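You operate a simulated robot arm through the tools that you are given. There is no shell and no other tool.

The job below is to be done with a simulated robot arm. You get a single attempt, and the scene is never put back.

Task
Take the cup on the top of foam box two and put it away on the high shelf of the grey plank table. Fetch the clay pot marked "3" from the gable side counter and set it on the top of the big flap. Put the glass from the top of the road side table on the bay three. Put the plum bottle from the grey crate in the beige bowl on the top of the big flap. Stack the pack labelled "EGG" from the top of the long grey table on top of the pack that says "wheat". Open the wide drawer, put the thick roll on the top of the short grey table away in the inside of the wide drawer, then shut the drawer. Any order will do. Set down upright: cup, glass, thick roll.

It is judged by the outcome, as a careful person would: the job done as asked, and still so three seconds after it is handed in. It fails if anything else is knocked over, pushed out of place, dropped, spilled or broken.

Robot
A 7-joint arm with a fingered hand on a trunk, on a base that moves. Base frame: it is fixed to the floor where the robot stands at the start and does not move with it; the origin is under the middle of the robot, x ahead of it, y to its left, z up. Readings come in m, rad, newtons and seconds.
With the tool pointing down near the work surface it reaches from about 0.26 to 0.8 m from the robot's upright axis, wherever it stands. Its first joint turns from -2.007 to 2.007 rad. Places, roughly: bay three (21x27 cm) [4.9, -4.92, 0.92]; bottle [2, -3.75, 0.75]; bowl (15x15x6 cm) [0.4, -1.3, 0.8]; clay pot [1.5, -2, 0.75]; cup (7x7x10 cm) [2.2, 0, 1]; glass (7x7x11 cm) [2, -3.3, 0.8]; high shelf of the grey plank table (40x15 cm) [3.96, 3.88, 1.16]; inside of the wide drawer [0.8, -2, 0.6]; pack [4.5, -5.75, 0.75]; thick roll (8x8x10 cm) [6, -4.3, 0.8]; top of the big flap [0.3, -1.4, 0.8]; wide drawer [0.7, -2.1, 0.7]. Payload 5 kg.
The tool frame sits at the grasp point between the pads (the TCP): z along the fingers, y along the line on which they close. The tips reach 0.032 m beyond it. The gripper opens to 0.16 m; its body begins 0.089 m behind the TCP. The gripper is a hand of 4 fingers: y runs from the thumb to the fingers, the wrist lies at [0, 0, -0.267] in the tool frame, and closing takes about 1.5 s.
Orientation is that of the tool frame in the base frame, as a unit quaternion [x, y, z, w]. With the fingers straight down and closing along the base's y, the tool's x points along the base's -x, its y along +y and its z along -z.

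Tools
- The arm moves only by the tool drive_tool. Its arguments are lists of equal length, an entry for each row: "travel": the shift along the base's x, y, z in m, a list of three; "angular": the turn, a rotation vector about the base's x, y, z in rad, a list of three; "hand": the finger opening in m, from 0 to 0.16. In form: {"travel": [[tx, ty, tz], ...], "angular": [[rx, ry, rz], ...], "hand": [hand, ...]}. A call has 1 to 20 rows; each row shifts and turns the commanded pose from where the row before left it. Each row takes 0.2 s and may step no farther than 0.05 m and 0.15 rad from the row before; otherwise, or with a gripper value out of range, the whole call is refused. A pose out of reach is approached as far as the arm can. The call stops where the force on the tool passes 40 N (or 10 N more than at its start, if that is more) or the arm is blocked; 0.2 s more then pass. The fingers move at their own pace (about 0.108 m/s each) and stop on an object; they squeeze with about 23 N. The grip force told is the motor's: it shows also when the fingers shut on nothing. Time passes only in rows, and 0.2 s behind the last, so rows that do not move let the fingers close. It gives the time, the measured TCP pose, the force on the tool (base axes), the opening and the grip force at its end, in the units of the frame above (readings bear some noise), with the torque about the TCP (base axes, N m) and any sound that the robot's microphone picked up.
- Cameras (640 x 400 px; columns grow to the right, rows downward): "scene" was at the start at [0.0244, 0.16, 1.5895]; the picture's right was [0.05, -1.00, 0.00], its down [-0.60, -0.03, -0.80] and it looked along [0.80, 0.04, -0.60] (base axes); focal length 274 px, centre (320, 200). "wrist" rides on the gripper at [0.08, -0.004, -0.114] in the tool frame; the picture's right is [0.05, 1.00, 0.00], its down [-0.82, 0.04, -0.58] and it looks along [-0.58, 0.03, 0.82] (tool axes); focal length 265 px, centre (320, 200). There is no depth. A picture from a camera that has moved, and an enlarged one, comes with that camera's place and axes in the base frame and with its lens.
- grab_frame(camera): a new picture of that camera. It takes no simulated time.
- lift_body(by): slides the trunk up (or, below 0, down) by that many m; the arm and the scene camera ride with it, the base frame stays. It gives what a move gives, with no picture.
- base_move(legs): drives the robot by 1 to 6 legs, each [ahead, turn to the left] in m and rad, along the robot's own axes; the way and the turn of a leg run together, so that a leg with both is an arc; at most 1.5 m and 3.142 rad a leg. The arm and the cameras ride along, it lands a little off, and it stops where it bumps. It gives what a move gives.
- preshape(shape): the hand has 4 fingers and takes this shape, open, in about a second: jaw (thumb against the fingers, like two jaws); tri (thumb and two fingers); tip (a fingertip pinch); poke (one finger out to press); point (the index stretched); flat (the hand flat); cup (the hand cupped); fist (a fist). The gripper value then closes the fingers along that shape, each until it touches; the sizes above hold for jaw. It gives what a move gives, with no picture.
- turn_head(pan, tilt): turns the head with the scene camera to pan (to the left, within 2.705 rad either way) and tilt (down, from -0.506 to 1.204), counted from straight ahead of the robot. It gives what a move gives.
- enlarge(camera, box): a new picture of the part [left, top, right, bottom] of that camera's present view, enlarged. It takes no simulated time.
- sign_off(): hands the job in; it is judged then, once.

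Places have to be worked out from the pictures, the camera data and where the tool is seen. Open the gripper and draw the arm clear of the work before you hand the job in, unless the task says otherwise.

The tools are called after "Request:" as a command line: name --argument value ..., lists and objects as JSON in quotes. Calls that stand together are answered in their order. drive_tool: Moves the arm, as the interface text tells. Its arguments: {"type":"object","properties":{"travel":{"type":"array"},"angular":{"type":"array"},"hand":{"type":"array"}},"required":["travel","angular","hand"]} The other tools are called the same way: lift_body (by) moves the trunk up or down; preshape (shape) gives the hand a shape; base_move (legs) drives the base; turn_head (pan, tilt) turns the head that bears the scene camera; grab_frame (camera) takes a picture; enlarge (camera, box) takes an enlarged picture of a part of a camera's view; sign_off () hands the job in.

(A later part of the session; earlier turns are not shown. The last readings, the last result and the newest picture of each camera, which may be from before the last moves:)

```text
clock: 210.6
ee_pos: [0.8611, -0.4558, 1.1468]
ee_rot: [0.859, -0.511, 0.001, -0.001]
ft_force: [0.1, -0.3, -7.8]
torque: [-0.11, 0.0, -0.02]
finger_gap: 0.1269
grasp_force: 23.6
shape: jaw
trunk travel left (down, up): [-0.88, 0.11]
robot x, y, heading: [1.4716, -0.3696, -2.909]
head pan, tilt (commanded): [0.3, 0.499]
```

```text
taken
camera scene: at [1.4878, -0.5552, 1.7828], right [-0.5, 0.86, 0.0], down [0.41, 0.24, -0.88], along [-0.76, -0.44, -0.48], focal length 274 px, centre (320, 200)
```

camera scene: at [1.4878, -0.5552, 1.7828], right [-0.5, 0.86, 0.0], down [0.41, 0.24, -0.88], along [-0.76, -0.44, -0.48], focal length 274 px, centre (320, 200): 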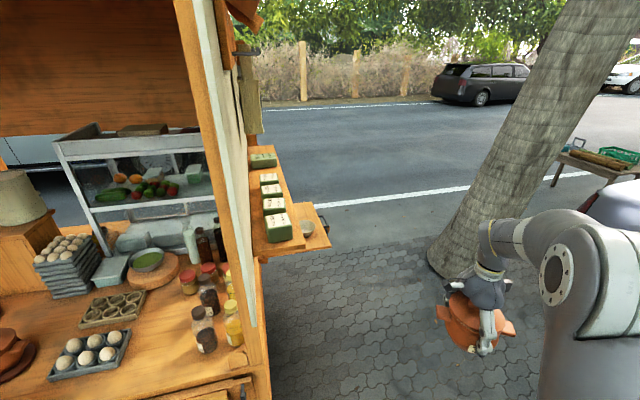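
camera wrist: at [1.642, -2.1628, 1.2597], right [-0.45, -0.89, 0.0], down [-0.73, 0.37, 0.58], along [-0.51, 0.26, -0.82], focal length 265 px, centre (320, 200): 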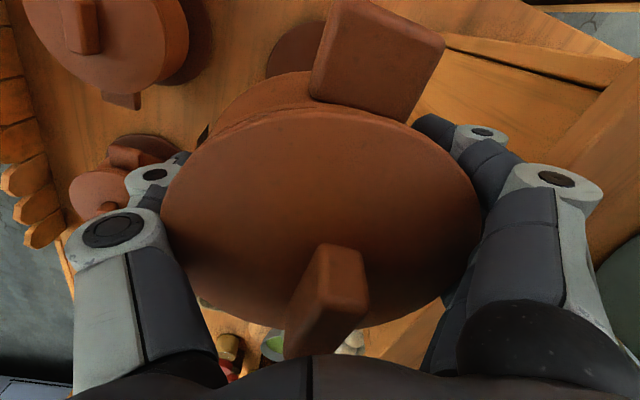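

The flap with the bowl is visible, and the tree stands near (-0.9,-0.5). I'll draw the pot closer and turn the hand to its default yaw before driving to the front of the flap.

Request:
drive_tool --travel '[[0.0115, 0.0016, 0], [0.0115, 0.0016, 0], [0.0115, 0.0016, 0], [0.0115, 0.0016, 0], [0.0115, 0.0016, 0], [0.0115, 0.0016, 0], [0.0115, 0.0016, 0], [0.0115, 0.0016, 0], [0.0115, 0.0016, 0], [0.0115, 0.0016, 0], [0, 0, 0]]' --angular '[[0, 0, 0.13], [0, 0, 0.13], [0, 0, 0.13], [0, 0, 0.13], [0, 0, 0.13], [0, 0, 0.13], [0, 0, 0.13], [0, 0, 0.13], [0, 0, 0.13], [0, 0, 0.13], [0, 0, 0]]' --hand '[0.08, 0.08, 0.08, 0.08, 0.08, 0.08, 0.08, 0.08, 0.08, 0.08, 0.08]'

Request:
base_move --legs '[[0, -0.314], [0.9, 0], [0, 0.867], [1.05, 0]]'

Request:
turn_head --pan 1.3 --tilt 0.5

Request:
grab_frame --camera "scene"

```text
clock: 213.0
ee_pos: [0.9769, -0.4403, 1.1475]
ee_rot: [0.993, 0.114, 0.001, 0.0]
ft_force: [0.3, -0.1, -7.7]
torque: [-0.03, -0.06, 0.06]
finger_gap: 0.1263
grasp_force: 23.3
shape: jaw
trunk travel left (down, up): [-0.88, 0.11]
robot x, y, heading: [1.4777, -0.3696, -2.912]
head pan, tilt (commanded): [0.3, 0.499]
```

```text
clock: 225.9
ee_pos: [-0.5611, -1.3261, 1.147]
ee_rot: [0.926, 0.377, 0.0, -0.001]
ft_force: [0.5, 0.4, -6.6]
torque: [0.06, -0.11, 0.03]
finger_gap: 0.1272
grasp_force: 22.6
shape: jaw
trunk travel left (down, up): [-0.88, 0.11]
robot x, y, heading: [-0.1723, -1.0041, -2.368]
head pan, tilt (commanded): [0.3, 0.499]
```

```text
clock: 227.2
ee_pos: [-0.5619, -1.3255, 1.1468]
ee_rot: [0.927, 0.376, 0.001, -0.001]
ft_force: [-0.4, -0.8, -6.9]
torque: [0.05, -0.03, 0.0]
finger_gap: 0.127
grasp_force: 22.5
shape: jaw
trunk travel left (down, up): [-0.88, 0.11]
robot x, y, heading: [-0.1726, -1.0074, -2.367]
head pan, tilt (commanded): [1.3, 0.499]
```

```text
taken
camera scene: at [0.0212, -1.1576, 1.7829], right [-0.88, -0.48, 0.0], down [-0.23, 0.42, -0.88], along [0.42, -0.77, -0.48], focal length 274 px, centre (320, 200)
```

scene: 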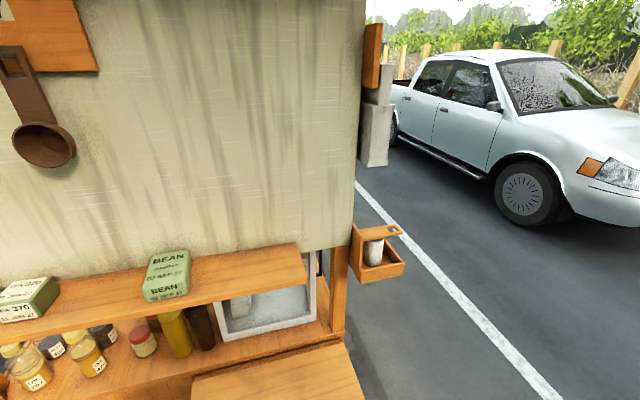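

I'm at the planned stand in front of the flap. I'll turn to face it.

Request:
base_move --legs '[[0, 1.58]]'

Request:
turn_head --pan 0.2 --tilt 0.75

Request:
grab_frame --camera "scene"

Request:
grab_frame --camera "wrist"

```text
clock: 231.5
ee_pos: [0.1537, -1.3912, 1.1465]
ee_rot: [0.382, 0.924, 0.0, -0.001]
ft_force: [0.7, 0.4, -7.3]
torque: [0.11, 0.05, 0.02]
finger_gap: 0.1267
grasp_force: 23.7
shape: jaw
trunk travel left (down, up): [-0.88, 0.11]
robot x, y, heading: [-0.1728, -1.0087, -0.782]
head pan, tilt (commanded): [1.3, 0.499]
```

```text
clock: 232.8
ee_pos: [0.1538, -1.3912, 1.1465]
ee_rot: [0.381, 0.924, 0.0, -0.001]
ft_force: [-1.0, 0.3, -6.8]
torque: [0.07, 0.06, -0.04]
finger_gap: 0.1268
grasp_force: 23.0
shape: jaw
trunk travel left (down, up): [-0.88, 0.11]
robot x, y, heading: [-0.1711, -1.0086, -0.782]
head pan, tilt (commanded): [0.201, 0.75]
```

```text
taken
camera scene: at [-0.0371, -0.8998, 1.7609], right [-0.55, -0.84, 0.0], down [-0.57, 0.37, -0.73], along [0.61, -0.4, -0.68], focal length 274 px, centre (320, 200)
```

scene: 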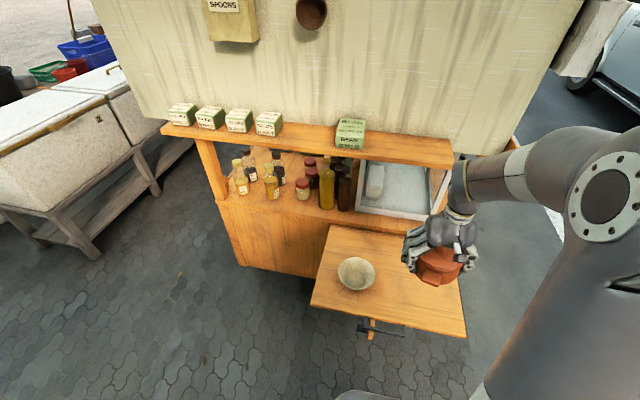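

```text
taken
camera wrist: at [0.0937, -1.3372, 1.2611], right [0.67, 0.74, 0.0], down [0.61, -0.55, 0.58], along [0.43, -0.39, -0.82], focal length 265 px, centre (320, 200)
```

wrist: 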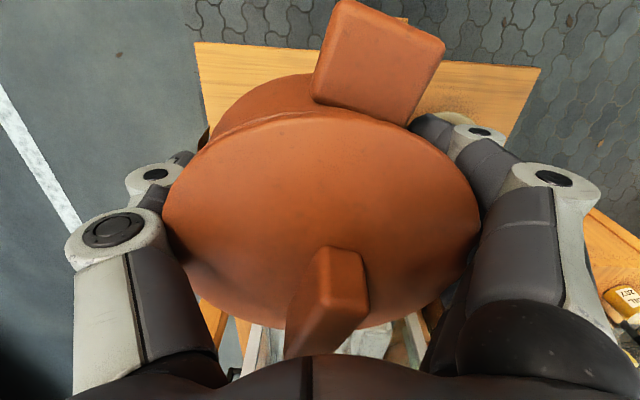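

The bowl and flap are in view. I'll zoom in to fix the flap's edges and the free area.

Request:
enlarge --camera "scene" --box '[290, 120, 490, 350]'

```text
1.74 times, centred on (390, 235) of scene
camera zoom: at [-0.0371, -0.8998, 1.7609], right [-0.55, -0.84, 0.0], down [-0.57, 0.37, -0.73], along [0.61, -0.4, -0.68], focal length 476 px, centre (198, 139)
```

zoom: 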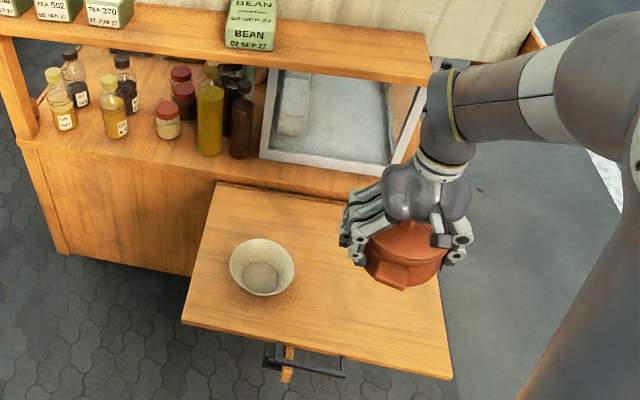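

The flap top is at z≈0.757, spanning U 1.08–1.50 and N -1.09 to -0.53, with the bowl at (0.38,-1.35). I'll put the pot at about (0.191,-1.527), right of the bowl, moving over it first.

Request:
drive_tool --travel '[[0.01, -0.034, 0], [0.009, -0.034, 0], [0.009, -0.034, 0], [0.009, -0.034, 0], [0, 0, 0]]' --angular '[[0, 0, 0], [0, 0, 0], [0, 0, 0], [0, 0, 0], [0, 0, 0]]' --hand '[0.08, 0.08, 0.08, 0.08, 0.08]'

Request:
lift_body --by -0.18

Request:
grab_frame --camera "scene"

Request:
grab_frame --camera "wrist"

```text
clock: 234.0
ee_pos: [0.1898, -1.5266, 1.1486]
ee_rot: [0.381, 0.925, 0.0, -0.001]
ft_force: [0.3, -0.2, -7.9]
torque: [0.07, 0.04, 0.02]
finger_gap: 0.1266
grasp_force: 22.6
shape: jaw
trunk travel left (down, up): [-0.88, 0.11]
robot x, y, heading: [-0.1735, -1.0074, -0.778]
head pan, tilt (commanded): [0.201, 0.75]
```

```text
clock: 236.0
ee_pos: [0.1896, -1.5261, 0.9686]
ee_rot: [0.382, 0.924, -0.001, -0.001]
ft_force: [0.0, 0.4, -6.7]
torque: [0.08, 0.07, -0.04]
finger_gap: 0.1266
grasp_force: 23.6
shape: jaw
trunk travel left (down, up): [-0.7, 0.29]
robot x, y, heading: [-0.17, -1.0082, -0.779]
head pan, tilt (commanded): [0.201, 0.75]
```

```text
taken
camera scene: at [-0.0373, -0.8999, 1.581], right [-0.55, -0.84, 0.0], down [-0.57, 0.37, -0.73], along [0.61, -0.4, -0.68], focal length 274 px, centre (320, 200)
```

scene: 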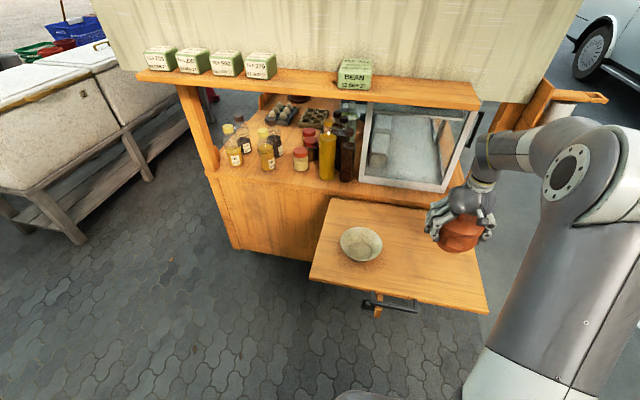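

```text
taken
camera wrist: at [0.1291, -1.4727, 1.0819], right [0.67, 0.74, 0.0], down [0.61, -0.55, 0.58], along [0.43, -0.39, -0.82], focal length 265 px, centre (320, 200)
```

wrist: 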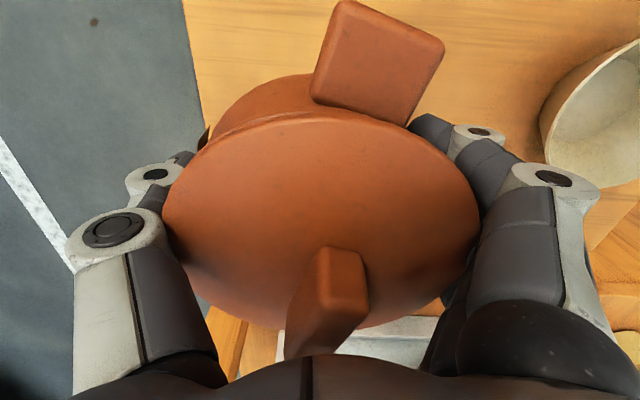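

The pot sits clear between the flap's right edge and the bowl. I'll lower it close to the surface and then step down gently.

Request:
drive_tool --travel '[[0, 0, -0.025], [0, 0, -0.025], [0, 0, -0.025], [0, 0, -0.015], [0, 0, 0]]' --angular '[[0, 0, 0], [0, 0, 0], [0, 0, 0], [0, 0, 0], [0, 0, 0]]' --hand '[0.08, 0.08, 0.08, 0.08, 0.08]'

Request:
drive_tool --travel '[[0, 0, -0.004], [0, 0, -0.004], [0, 0, 0]]' --angular '[[0, 0, 0], [0, 0, 0], [0, 0, 0]]' --hand '[0.08, 0.08, 0.08]'

Request:
enlarge --camera "scene" --box '[390, 170, 510, 300]'

```text
clock: 237.2
ee_pos: [0.1889, -1.5281, 0.8782]
ee_rot: [0.38, 0.925, -0.001, -0.001]
ft_force: [-0.1, 0.0, -7.3]
torque: [0.06, 0.04, -0.01]
finger_gap: 0.1265
grasp_force: 23.0
shape: jaw
trunk travel left (down, up): [-0.7, 0.29]
robot x, y, heading: [-0.1733, -1.0028, -0.783]
head pan, tilt (commanded): [0.201, 0.75]
```

```text
clock: 238.0
ee_pos: [0.1875, -1.5273, 0.8721]
ee_rot: [0.382, 0.924, -0.001, 0.002]
ft_force: [-2.7, -2.9, 18.4]
torque: [0.28, -0.38, 0.01]
finger_gap: 0.1258
grasp_force: 23.2
shape: jaw
trunk travel left (down, up): [-0.7, 0.29]
robot x, y, heading: [-0.1731, -1.009, -0.776]
head pan, tilt (commanded): [0.201, 0.75]
```

```text
3.08 times, centred on (450, 235) of scene
camera zoom: at [-0.0389, -0.8982, 1.5812], right [-0.55, -0.84, 0.0], down [-0.57, 0.37, -0.73], along [0.61, -0.4, -0.68], focal length 842 px, centre (-80, 92)
```

zoom: 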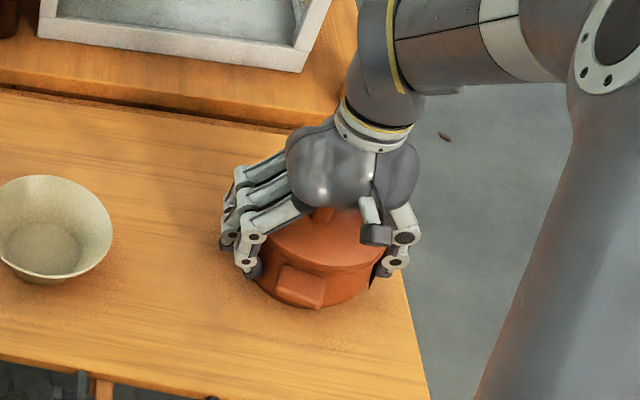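

The pot touches down, with the force rising to +18 N. I'll ease 1.5 mm and open slowly.

Request:
drive_tool --travel '[[0, 0, 0.0015], [0, 0, 0], [0, 0, 0], [0, 0, 0], [0, 0, 0]]' --angular '[[0, 0, 0], [0, 0, 0], [0, 0, 0], [0, 0, 0], [0, 0, 0]]' --hand '[0.12, 0.135, 0.15, 0.16, 0.16]'

Request:
grab_frame --camera "wrist"

Request:
enlarge --camera "scene" --box '[390, 170, 510, 300]'

```text
clock: 239.2
ee_pos: [0.1865, -1.5272, 0.8722]
ee_rot: [0.382, 0.924, -0.001, -0.001]
ft_force: [-4.4, -2.0, 6.3]
torque: [-0.26, 0.17, -0.08]
finger_gap: 0.1597
grasp_force: 0.0
shape: jaw
trunk travel left (down, up): [-0.7, 0.29]
robot x, y, heading: [-0.1758, -1.0075, -0.782]
head pan, tilt (commanded): [0.201, 0.75]
```

```text
taken
camera wrist: at [0.1281, -1.473, 0.9861], right [0.67, 0.74, 0.0], down [0.61, -0.55, 0.58], along [0.43, -0.39, -0.82], focal length 265 px, centre (320, 200)
```

wrist: 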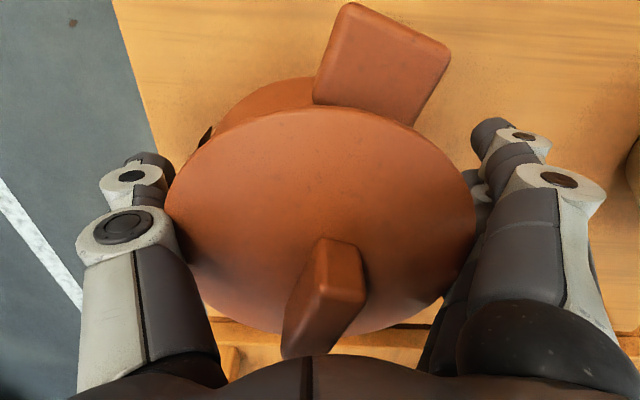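

```text
3.08 times, centred on (450, 235) of scene
camera zoom: at [-0.0383, -0.8992, 1.581], right [-0.55, -0.84, 0.0], down [-0.57, 0.37, -0.73], along [0.61, -0.4, -0.68], focal length 842 px, centre (-80, 92)
```

zoom: 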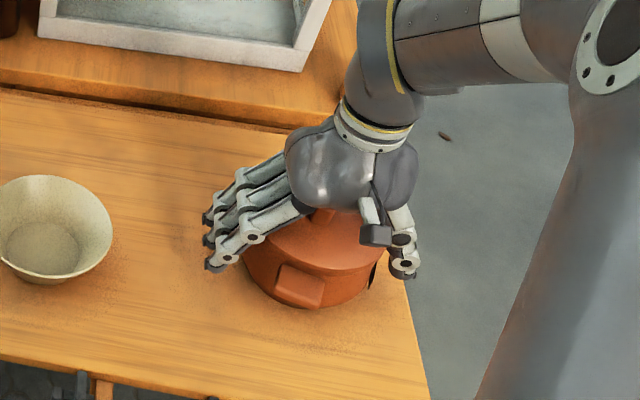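

The thumb still presses on the lid's edge. I'll shift the hand about 5 mm toward the thumb side to centre it before rising.

Request:
drive_tool --travel '[[-0.0035, -0.0035, 0], [0, 0, 0]]' --angular '[[0, 0, 0], [0, 0, 0]]' --hand '[0.16, 0.16]'

Request:
grab_frame --camera "wrist"

```text
clock: 239.8
ee_pos: [0.1855, -1.5292, 0.8715]
ee_rot: [0.381, 0.925, 0.0, 0.0]
ft_force: [1.3, 1.1, 3.6]
torque: [-0.12, 0.14, 0.01]
finger_gap: 0.1598
grasp_force: 0.0
shape: jaw
trunk travel left (down, up): [-0.7, 0.29]
robot x, y, heading: [-0.173, -1.003, -0.782]
head pan, tilt (commanded): [0.201, 0.75]
```

```text
taken
camera wrist: at [0.1256, -1.4753, 0.9858], right [0.67, 0.75, 0.0], down [0.61, -0.54, 0.58], along [0.43, -0.38, -0.82], focal length 265 px, centre (320, 200)
```

wrist: 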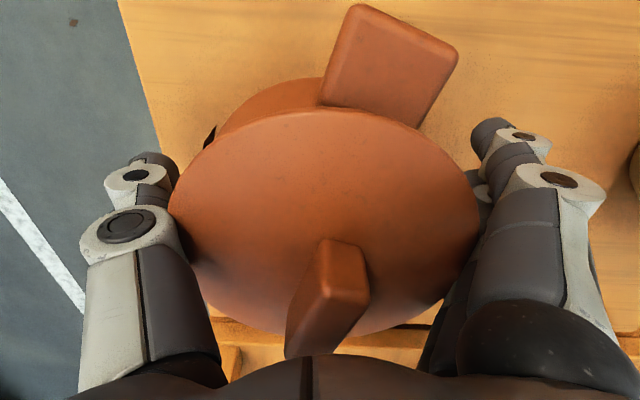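

Side force is gone now. I'll rise in small steps, watching that the lid stays on.

Request:
drive_tool --travel '[[0, 0, 0.005], [0, 0, 0.005], [0, 0, 0.005], [0, 0, 0]]' --angular '[[0, 0, 0], [0, 0, 0], [0, 0, 0], [0, 0, 0]]' --hand '[0.16, 0.16, 0.16, 0.16]'

Request:
grab_frame --camera "wrist"

Request:
enlarge --camera "scene" --box '[390, 170, 510, 300]'

```text
clock: 240.8
ee_pos: [0.185, -1.5294, 0.8877]
ee_rot: [0.382, 0.924, -0.001, -0.002]
ft_force: [0.3, 0.0, -0.2]
torque: [0.01, 0.01, 0.01]
finger_gap: 0.1594
grasp_force: 0.1
shape: jaw
trunk travel left (down, up): [-0.7, 0.29]
robot x, y, heading: [-0.1705, -1.0063, -0.781]
head pan, tilt (commanded): [0.201, 0.75]
```

```text
taken
camera wrist: at [0.1252, -1.476, 1.0009], right [0.67, 0.74, 0.0], down [0.61, -0.55, 0.58], along [0.43, -0.39, -0.82], focal length 265 px, centre (320, 200)
```

wrist: 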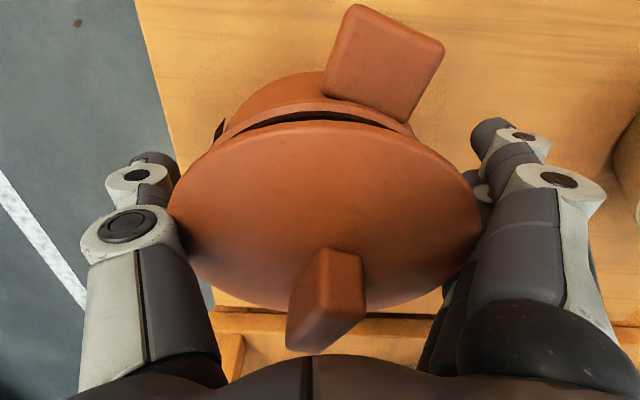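

```text
3.08 times, centred on (450, 235) of scene
camera zoom: at [-0.0375, -0.8996, 1.5809], right [-0.55, -0.84, 0.0], down [-0.57, 0.37, -0.73], along [0.61, -0.4, -0.68], focal length 842 px, centre (-80, 92)
```

zoom: 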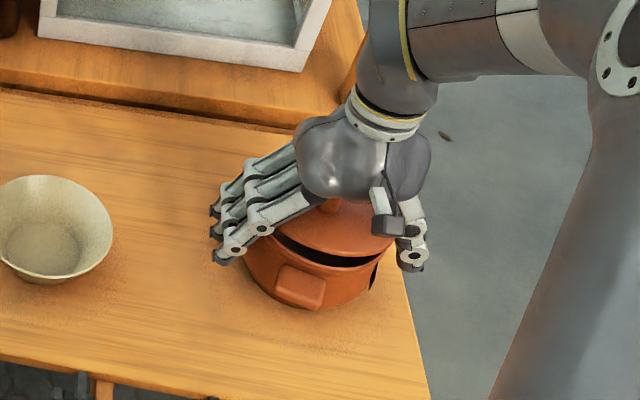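

The lid is wedged between the finger knuckles and rises with the hand. I'll lower it back onto the pot, then slide the hand toward me where the lid's chord is narrower, to free it.

Request:
drive_tool --travel '[[0, 0, -0.005], [0, 0, -0.005], [0, 0, -0.004], [0, 0, 0]]' --angular '[[0, 0, 0], [0, 0, 0], [0, 0, 0], [0, 0, 0]]' --hand '[0.16, 0.16, 0.16, 0.16]'

Request:
drive_tool --travel '[[-0.005, 0.005, 0], [-0.005, 0.005, 0], [0, 0, 0]]' --angular '[[0, 0, 0], [0, 0, 0], [0, 0, 0]]' --hand '[0.16, 0.16, 0.16]'

Request:
grab_frame --camera "wrist"

Request:
enlarge --camera "scene" --box '[390, 170, 510, 300]'

```text
clock: 241.8
ee_pos: [0.1846, -1.5313, 0.8744]
ee_rot: [0.381, 0.925, 0.0, 0.0]
ft_force: [-1.6, -2.3, 4.2]
torque: [-0.02, 0.05, -0.04]
finger_gap: 0.16
grasp_force: 0.1
shape: jaw
trunk travel left (down, up): [-0.7, 0.29]
robot x, y, heading: [-0.1705, -1.0083, -0.779]
head pan, tilt (commanded): [0.201, 0.75]
heard: snap
```

```text
clock: 242.6
ee_pos: [0.1751, -1.5195, 0.8726]
ee_rot: [0.382, 0.924, 0.001, -0.001]
ft_force: [2.2, -3.1, 1.3]
torque: [0.07, 0.04, -0.05]
finger_gap: 0.1599
grasp_force: 0.1
shape: jaw
trunk travel left (down, up): [-0.7, 0.29]
robot x, y, heading: [-0.1689, -1.0025, -0.779]
head pan, tilt (commanded): [0.201, 0.75]
```

```text
taken
camera wrist: at [0.1153, -1.4657, 0.9863], right [0.67, 0.74, 0.0], down [0.61, -0.55, 0.58], along [0.43, -0.39, -0.82], focal length 265 px, centre (320, 200)
```

wrist: 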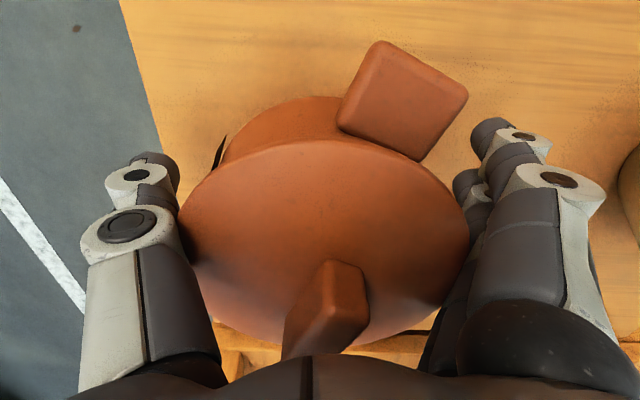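

```text
3.08 times, centred on (450, 235) of scene
camera zoom: at [-0.0375, -0.8997, 1.5809], right [-0.55, -0.84, 0.0], down [-0.57, 0.37, -0.73], along [0.61, -0.4, -0.68], focal length 842 px, centre (-80, 92)
```

zoom: 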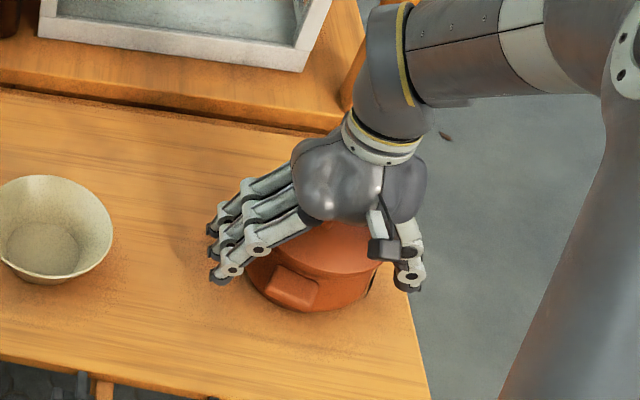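

I heard the lid snap back on, and the hand is looser now. I'll slide a bit more and then rise gently, checking the lid.

Request:
drive_tool --travel '[[-0.006, 0.006, 0], [-0.006, 0.006, 0], [0, 0, 0], [0, 0, 0.005], [0, 0, 0.005], [0, 0, 0]]' --angular '[[0, 0, 0], [0, 0, 0], [0, 0, 0], [0, 0, 0], [0, 0, 0], [0, 0, 0]]' --hand '[0.16, 0.16, 0.16, 0.16, 0.16, 0.16]'

Request:
grab_frame --camera "wrist"

Request:
enlarge --camera "scene" --box '[390, 170, 510, 300]'

```text
clock: 244.0
ee_pos: [0.1633, -1.5074, 0.8838]
ee_rot: [0.382, 0.924, -0.001, -0.001]
ft_force: [0.0, -0.3, -0.1]
torque: [0.0, 0.02, 0.0]
finger_gap: 0.1603
grasp_force: 0.1
shape: jaw
trunk travel left (down, up): [-0.7, 0.29]
robot x, y, heading: [-0.1715, -1.0094, -0.774]
head pan, tilt (commanded): [0.201, 0.75]
heard: snap
```

```text
taken
camera wrist: at [0.103, -1.4535, 0.9971], right [0.67, 0.74, 0.0], down [0.61, -0.55, 0.58], along [0.43, -0.39, -0.82], focal length 265 px, centre (320, 200)
```

wrist: 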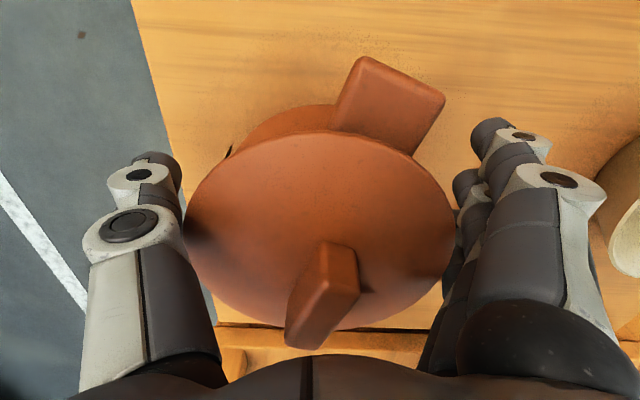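

```text
3.08 times, centred on (450, 235) of scene
camera zoom: at [-0.0376, -0.8995, 1.5809], right [-0.55, -0.84, 0.0], down [-0.57, 0.37, -0.73], along [0.61, -0.4, -0.68], focal length 842 px, centre (-80, 92)
```

zoom: 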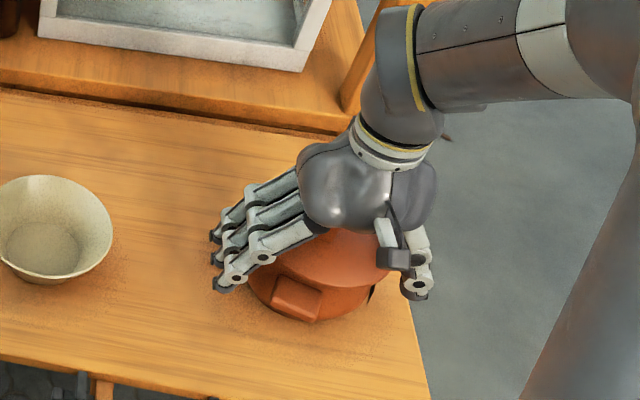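

The hand now seems to separate from the lid. I'll rise another 2 cm and check.

Request:
drive_tool --travel '[[0, 0, 0.006], [0, 0, 0.006], [0, 0, 0.008], [0, 0, 0]]' --angular '[[0, 0, 0], [0, 0, 0], [0, 0, 0], [0, 0, 0]]' --hand '[0.16, 0.16, 0.16, 0.16]'

Request:
grab_frame --camera "wrist"

Request:
enlarge --camera "scene" --box '[390, 170, 510, 300]'

```text
clock: 245.0
ee_pos: [0.1634, -1.5078, 0.9039]
ee_rot: [0.382, 0.924, 0.0, -0.001]
ft_force: [0.0, -0.8, -0.7]
torque: [-0.01, 0.03, -0.02]
finger_gap: 0.16
grasp_force: 0.0
shape: jaw
trunk travel left (down, up): [-0.7, 0.29]
robot x, y, heading: [-0.171, -1.0126, -0.781]
head pan, tilt (commanded): [0.201, 0.75]
```

```text
taken
camera wrist: at [0.1036, -1.4539, 1.0168], right [0.67, 0.74, 0.0], down [0.61, -0.55, 0.58], along [0.43, -0.39, -0.82], focal length 265 px, centre (320, 200)
```

wrist: 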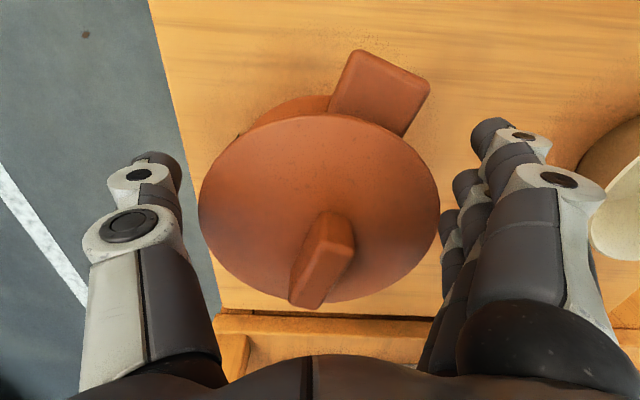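

```text
3.08 times, centred on (450, 235) of scene
camera zoom: at [-0.0376, -0.8994, 1.5809], right [-0.55, -0.84, 0.0], down [-0.57, 0.37, -0.73], along [0.61, -0.4, -0.68], focal length 842 px, centre (-80, 92)
```

zoom: 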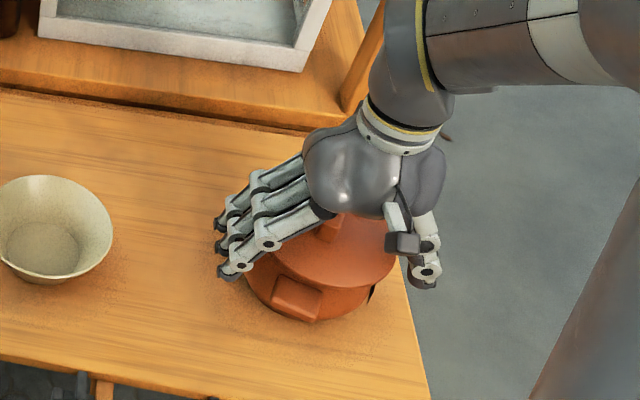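

The lid stays on the pot. I'll rise clear and inspect.

Request:
drive_tool --travel '[[0, 0, 0.03], [0, 0, 0.04], [0, 0, 0.04], [-0.02, 0.02, 0.03], [-0.03, 0.03, 0.02], [-0.03, 0.03, 0.02], [0, 0, 0]]' --angular '[[0, 0, 0], [0, 0, 0], [0, 0, 0], [0, 0, 0], [0, 0, 0], [0, 0, 0], [0, 0, 0]]' --hand '[0.16, 0.16, 0.16, 0.16, 0.16, 0.16, 0.16]'

Request:
grab_frame --camera "scene"

Request:
enlarge --camera "scene" --box '[380, 170, 510, 310]'

Request:
grab_frame --camera "wrist"

```text
clock: 246.6
ee_pos: [0.0839, -1.4294, 1.0804]
ee_rot: [0.381, 0.925, 0.001, -0.001]
ft_force: [-0.5, 0.7, 0.3]
torque: [0.01, -0.01, 0.06]
finger_gap: 0.1599
grasp_force: 0.0
shape: jaw
trunk travel left (down, up): [-0.7, 0.29]
robot x, y, heading: [-0.1718, -1.0082, -0.777]
head pan, tilt (commanded): [0.201, 0.75]
```

```text
taken
camera scene: at [-0.0375, -0.8997, 1.5809], right [-0.55, -0.84, 0.0], down [-0.57, 0.37, -0.73], along [0.61, -0.4, -0.68], focal length 274 px, centre (320, 200)
```

scene: 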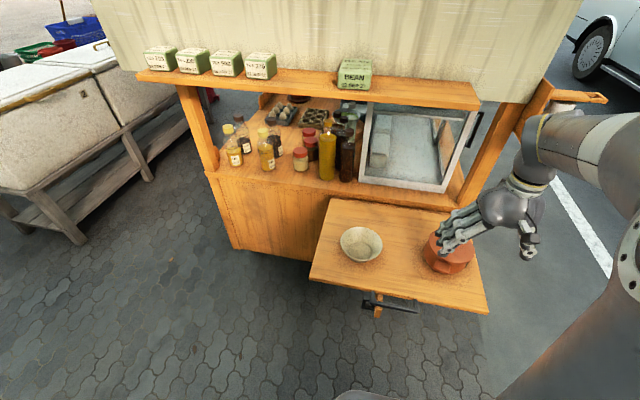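

```text
2.86 times, centred on (445, 240) of scene
camera zoom: at [-0.0375, -0.8997, 1.5809], right [-0.55, -0.84, 0.0], down [-0.57, 0.37, -0.73], along [0.61, -0.4, -0.68], focal length 781 px, centre (-37, 86)
```

zoom: 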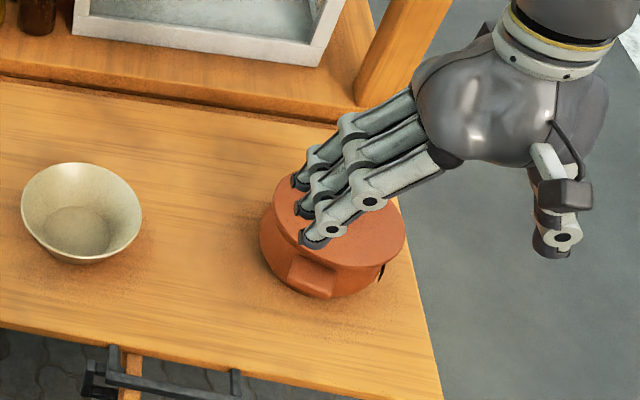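

```text
taken
camera wrist: at [0.0237, -1.375, 1.1948], right [0.67, 0.74, 0.0], down [0.61, -0.55, 0.58], along [0.43, -0.38, -0.82], focal length 265 px, centre (320, 200)
```

wrist: 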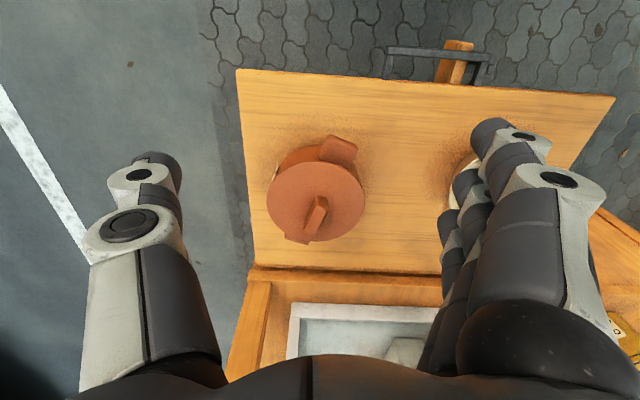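

The pot is standing on the flap with its lid on. I'll zoom in to confirm the lid is seated.

Request:
enlarge --camera "wrist" --box '[230, 110, 400, 260]'

Request:
drive_tool --travel '[[-0.03, 0.03, 0.01], [-0.03, 0.03, 0.01], [0, 0, 0]]' --angular '[[0, 0, 0], [0, 0, 0], [0, 0, 0]]' --hand '[0.16, 0.16, 0.16]'

Request:
enlarge --camera "scene" --box '[400, 200, 500, 300]'

```text
2.67 times, centred on (315, 185) of wrist
camera zoom: at [0.0237, -1.375, 1.1948], right [0.67, 0.74, 0.0], down [0.61, -0.55, 0.58], along [0.43, -0.38, -0.82], focal length 708 px, centre (333, 240)
```

zoom: 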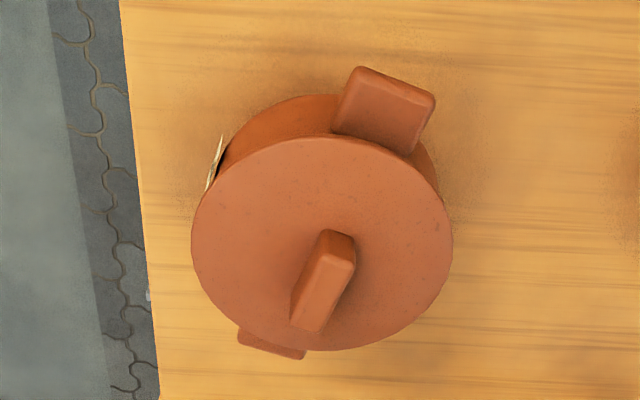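

```text
clock: 247.4
ee_pos: [0.0221, -1.3682, 1.1029]
ee_rot: [0.381, 0.924, 0.0, -0.001]
ft_force: [0.8, 0.1, 0.6]
torque: [0.01, 0.03, 0.03]
finger_gap: 0.1603
grasp_force: 0.1
shape: jaw
trunk travel left (down, up): [-0.7, 0.29]
robot x, y, heading: [-0.1711, -1.0073, -0.775]
head pan, tilt (commanded): [0.201, 0.75]
```

```text
4.00 times, centred on (450, 250) of scene
camera zoom: at [-0.0375, -0.8997, 1.5809], right [-0.55, -0.84, 0.0], down [-0.57, 0.37, -0.73], along [0.61, -0.4, -0.68], focal length 1094 px, centre (-200, 0)
```

zoom: 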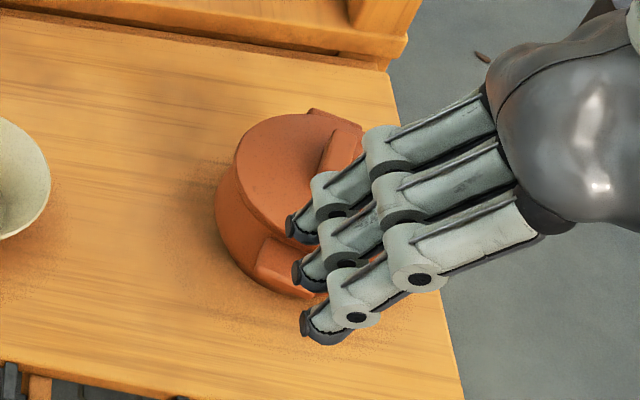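

The pot is in place with its lid on. Next I'll look for the wide drawer at the cart's right end.

Request:
turn_head --pan -0.5 --tilt 0.4

Request:
grab_frame --camera "scene"

Request:
turn_head --pan -1.2 --tilt 0.4

Request:
grab_frame --camera "scene"

```text
clock: 248.5
ee_pos: [0.0214, -1.3689, 1.1029]
ee_rot: [0.383, 0.924, 0.0, -0.002]
ft_force: [0.2, -0.1, -0.1]
torque: [0.06, -0.02, 0.01]
finger_gap: 0.16
grasp_force: 0.1
shape: jaw
trunk travel left (down, up): [-0.7, 0.29]
robot x, y, heading: [-0.1685, -1.0063, -0.782]
head pan, tilt (commanded): [-0.499, 0.4]
```

```text
taken
camera scene: at [-0.0803, -0.9427, 1.612], right [-0.96, -0.29, 0.0], down [-0.11, 0.37, -0.92], along [0.27, -0.88, -0.39], focal length 274 px, centre (320, 200)
```

scene: 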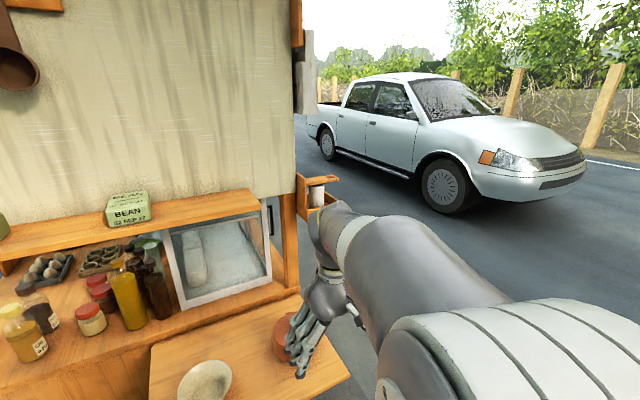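

```text
clock: 249.5
ee_pos: [0.0215, -1.3686, 1.1021]
ee_rot: [0.382, 0.924, -0.001, -0.001]
ft_force: [0.4, 0.8, 0.5]
torque: [0.0, 0.01, -0.01]
finger_gap: 0.1602
grasp_force: 0.1
shape: jaw
trunk travel left (down, up): [-0.7, 0.29]
robot x, y, heading: [-0.173, -1.0053, -0.779]
head pan, tilt (commanded): [-1.201, 0.4]
```

```text
taken
camera scene: at [-0.1439, -0.9389, 1.612], right [-0.92, 0.4, 0.0], down [0.15, 0.36, -0.92], along [-0.37, -0.84, -0.39], focal length 274 px, centre (320, 200)
```

scene: 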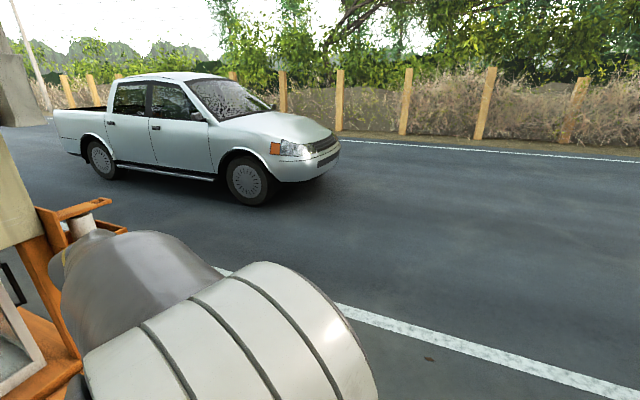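

The road side is free. I'll drive around to the cart's right end to look at it.

Request:
base_move --legs '[[0, -1.58], [1.0, 0], [0, 1.58], [0.5, 0]]'

Request:
turn_head --pan 0.6 --tilt 0.4

Request:
grab_frame --camera "scene"

```text
clock: 264.9
ee_pos: [-0.3441, -2.4491, 1.1022]
ee_rot: [0.394, 0.919, 0.0, -0.001]
ft_force: [0.0, -0.3, -0.2]
torque: [0.04, 0.01, -0.01]
finger_gap: 0.1598
grasp_force: 0.1
shape: jaw
trunk travel left (down, up): [-0.7, 0.29]
robot x, y, heading: [-0.5285, -2.0798, -0.809]
head pan, tilt (commanded): [-1.201, 0.4]
```

```text
clock: 266.7
ee_pos: [-0.3424, -2.4486, 1.1017]
ee_rot: [0.394, 0.919, 0.0, -0.001]
ft_force: [0.1, -0.8, 0.1]
torque: [0.01, -0.05, 0.04]
finger_gap: 0.1603
grasp_force: 0.0
shape: jaw
trunk travel left (down, up): [-0.7, 0.29]
robot x, y, heading: [-0.528, -2.0829, -0.807]
head pan, tilt (commanded): [0.6, 0.4]
```

```text
taken
camera scene: at [-0.3682, -1.9503, 1.612], right [-0.21, -0.98, 0.0], down [-0.38, 0.08, -0.92], along [0.9, -0.19, -0.39], focal length 274 px, centre (320, 200)
```

scene: 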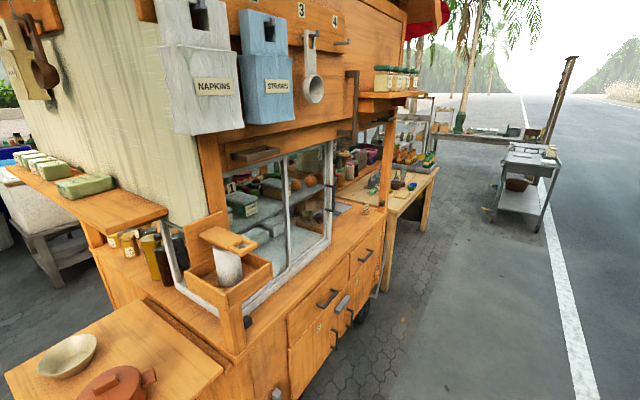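

The right end shows drawers with handles. I'll zoom in.

Request:
enlarge --camera "scene" --box '[230, 200, 410, 400]'

Request:
enlarge --camera "scene" --box '[340, 80, 580, 230]'

```text
2.00 times, centred on (320, 300) of scene
camera zoom: at [-0.3682, -1.9503, 1.612], right [-0.21, -0.98, 0.0], down [-0.38, 0.08, -0.92], along [0.9, -0.19, -0.39], focal length 547 px, centre (320, 0)
```

zoom: 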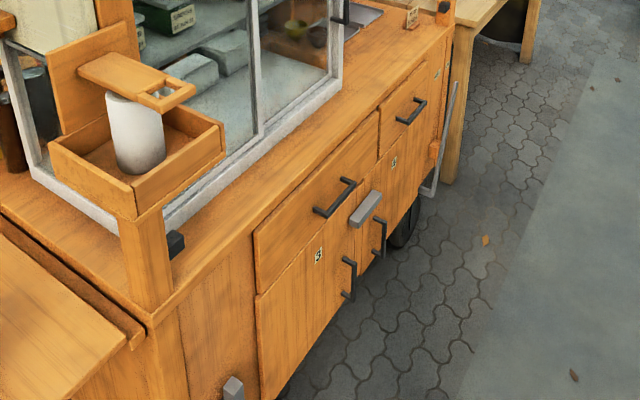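

```text
2.67 times, centred on (460, 155) of scene
camera zoom: at [-0.3682, -1.9503, 1.612], right [-0.21, -0.98, 0.0], down [-0.38, 0.08, -0.92], along [0.9, -0.19, -0.39], focal length 729 px, centre (-53, 320)
```

zoom: 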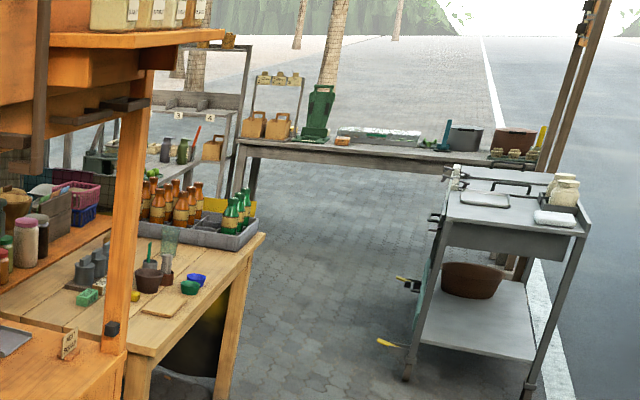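

The wide drawer's handle is at about (0.59,-2.19,0.7), and the glass and crate stand on the wooden table beyond. I'll drive along the end of the cart and turn to face the drawer.

Request:
base_move --legs '[[0.86, 0.02], [0, 1.571]]'

Request:
turn_head --pan 0.0 --tilt 0.6

Request:
grab_frame --camera "scene"

```text
clock: 275.1
ee_pos: [0.4249, -2.4964, 1.1035]
ee_rot: [-0.395, 0.919, -0.001, 0.0]
ft_force: [-0.8, -0.6, 0.9]
torque: [0.05, -0.03, 0.01]
finger_gap: 0.1601
grasp_force: 0.0
shape: jaw
trunk travel left (down, up): [-0.7, 0.29]
robot x, y, heading: [0.0654, -2.6969, 0.814]
head pan, tilt (commanded): [0.6, 0.4]
```

```text
clock: 276.1
ee_pos: [0.4246, -2.4959, 1.103]
ee_rot: [-0.395, 0.919, -0.001, 0.0]
ft_force: [1.0, 0.2, 0.5]
torque: [0.02, -0.01, 0.02]
finger_gap: 0.16
grasp_force: 0.1
shape: jaw
trunk travel left (down, up): [-0.7, 0.29]
robot x, y, heading: [0.0695, -2.6992, 0.812]
head pan, tilt (commanded): [0.0, 0.6]
```

```text
taken
camera scene: at [-0.0292, -2.5716, 1.5938], right [0.73, -0.69, 0.0], down [-0.39, -0.41, -0.83], along [0.57, 0.6, -0.56], focal length 274 px, centre (320, 200)
```

scene: 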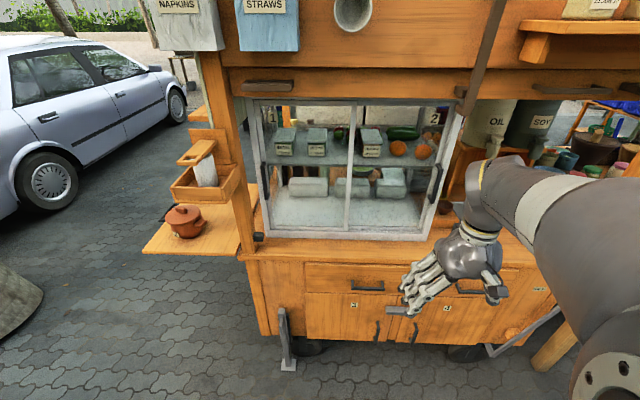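

I'm facing the drawer now. I'll zoom in on the handles.

Request:
enlarge --camera "scene" --box '[230, 220, 560, 380]'

Request:
enlarge --camera "scene" --box '[320, 255, 420, 325]'

```text
1.94 times, centred on (395, 300) of scene
camera zoom: at [-0.0292, -2.5716, 1.5938], right [0.73, -0.69, 0.0], down [-0.39, -0.41, -0.83], along [0.57, 0.6, -0.56], focal length 530 px, centre (174, 6)
```

zoom: 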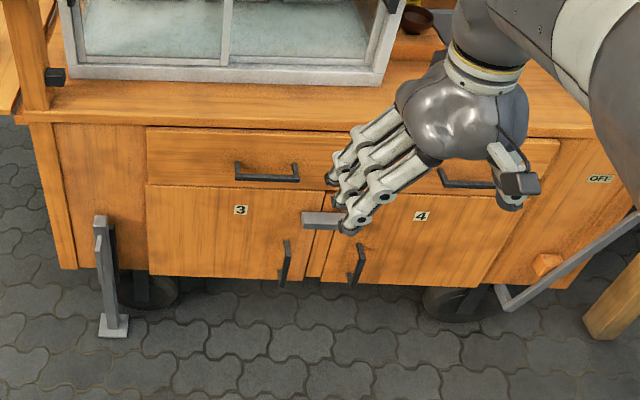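

```text
5.71 times, centred on (370, 290) of scene
camera zoom: at [-0.0292, -2.5716, 1.5938], right [0.73, -0.69, 0.0], down [-0.39, -0.41, -0.83], along [0.57, 0.6, -0.56], focal length 1563 px, centre (34, -314)
```

zoom: 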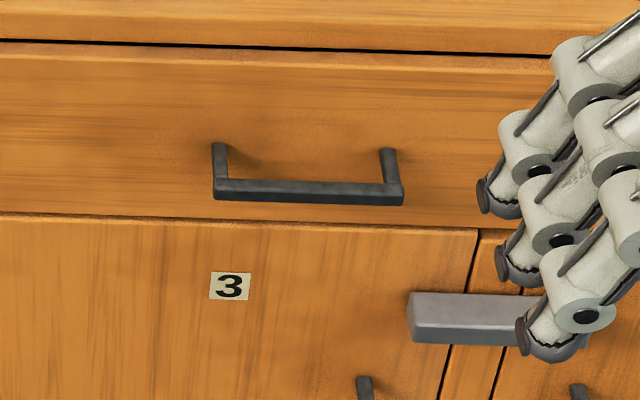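

The wide drawer (U 1.73–2.24) has a bar handle at about (0.60,-2.19,0.69), 3.5 cm off its face. I'll grip the bar with a horizontal tool, so I first back off to get room for pitching the hand.

Request:
base_move --legs '[[0, -0.027], [-0.25, 0]]'

Request:
drive_tool --travel '[[0.028, 0.028, -0.015], [0.028, 0.028, -0.015], [0.028, 0.028, -0.015], [0.028, 0.028, -0.015], [0.028, 0.028, -0.015], [0.028, 0.028, -0.015], [0.028, 0.028, -0.015], [0, 0, 0]]' --angular '[[0, 0, 0], [0, 0, 0], [0, 0, 0], [0, 0, 0], [0, 0, 0], [0, 0, 0], [0, 0, 0], [0, 0, 0]]' --hand '[0.12, 0.12, 0.1, 0.1, 0.1, 0.1, 0.1, 0.1]'

```text
clock: 278.3
ee_pos: [0.2531, -2.681, 1.1026]
ee_rot: [-0.384, 0.923, -0.001, 0.0]
ft_force: [0.0, -0.6, 0.3]
torque: [-0.01, -0.01, 0.0]
finger_gap: 0.1597
grasp_force: 0.0
shape: jaw
trunk travel left (down, up): [-0.7, 0.29]
robot x, y, heading: [-0.1093, -2.8728, 0.795]
head pan, tilt (commanded): [0.0, 0.6]
```

```text
clock: 280.1
ee_pos: [0.4481, -2.4863, 0.9991]
ee_rot: [-0.384, 0.923, -0.002, 0.0]
ft_force: [-0.3, -0.3, 1.4]
torque: [-0.05, 0.03, -0.01]
finger_gap: 0.1005
grasp_force: 0.1
shape: jaw
trunk travel left (down, up): [-0.7, 0.29]
robot x, y, heading: [-0.1095, -2.8762, 0.79]
head pan, tilt (commanded): [0.0, 0.6]
```

Now I'll lower the trunk and pitch the hand forward to horizontal in steps.

Request:
lift_body --by -0.25

Request:
drive_tool --travel '[[0, 0, 0], [0, 0, 0], [0, 0, 0], [0, 0, 0], [0, 0, 0], [0, 0, 0], [0, 0, 0], [0, 0, 0], [0, 0, 0], [0, 0, 0], [0, 0, 0], [0, 0, 0]]' --angular '[[0.101, -0.101, 0], [0.101, -0.101, 0], [0.101, -0.101, 0], [0.101, -0.101, 0], [0.101, -0.101, 0], [0.101, -0.101, 0], [0.101, -0.101, 0], [0.101, -0.101, 0], [0.101, -0.101, 0], [0.101, -0.101, 0], [0.101, -0.101, 0], [0, 0, 0]]' --hand '[0.1, 0.1, 0.1, 0.1, 0.1, 0.1, 0.1, 0.1, 0.1, 0.1, 0.1, 0.1]'

Request:
grab_frame --camera "scene"

```text
clock: 282.7
ee_pos: [0.4489, -2.4854, 0.7489]
ee_rot: [-0.384, 0.923, -0.001, 0.0]
ft_force: [0.0, 0.2, 0.0]
torque: [0.01, -0.01, -0.01]
finger_gap: 0.1007
grasp_force: 0.1
shape: jaw
trunk travel left (down, up): [-0.45, 0.54]
robot x, y, heading: [-0.1085, -2.879, 0.785]
head pan, tilt (commanded): [0.0, 0.6]
```

```text
clock: 285.3
ee_pos: [0.4477, -2.4855, 0.7512]
ee_rot: [-0.271, 0.653, 0.27, 0.654]
ft_force: [0.2, -0.4, -0.2]
torque: [0.02, -0.01, 0.03]
finger_gap: 0.1004
grasp_force: 0.0
shape: jaw
trunk travel left (down, up): [-0.45, 0.54]
robot x, y, heading: [-0.1061, -2.8766, 0.792]
head pan, tilt (commanded): [0.0, 0.6]
```

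```text
taken
camera scene: at [-0.2015, -2.7464, 1.3438], right [0.71, -0.7, 0.0], down [-0.4, -0.4, -0.82], along [0.58, 0.59, -0.57], focal length 274 px, centre (320, 200)
```

scene: 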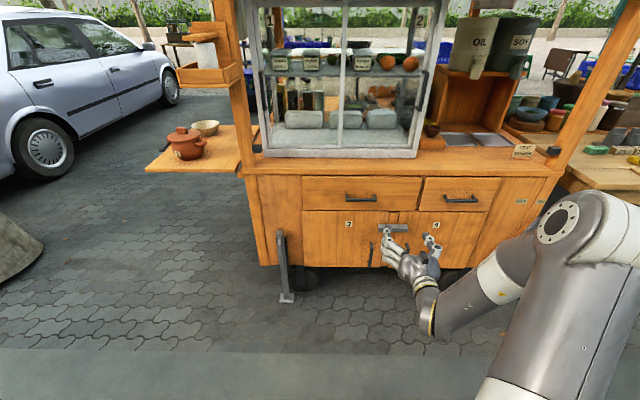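

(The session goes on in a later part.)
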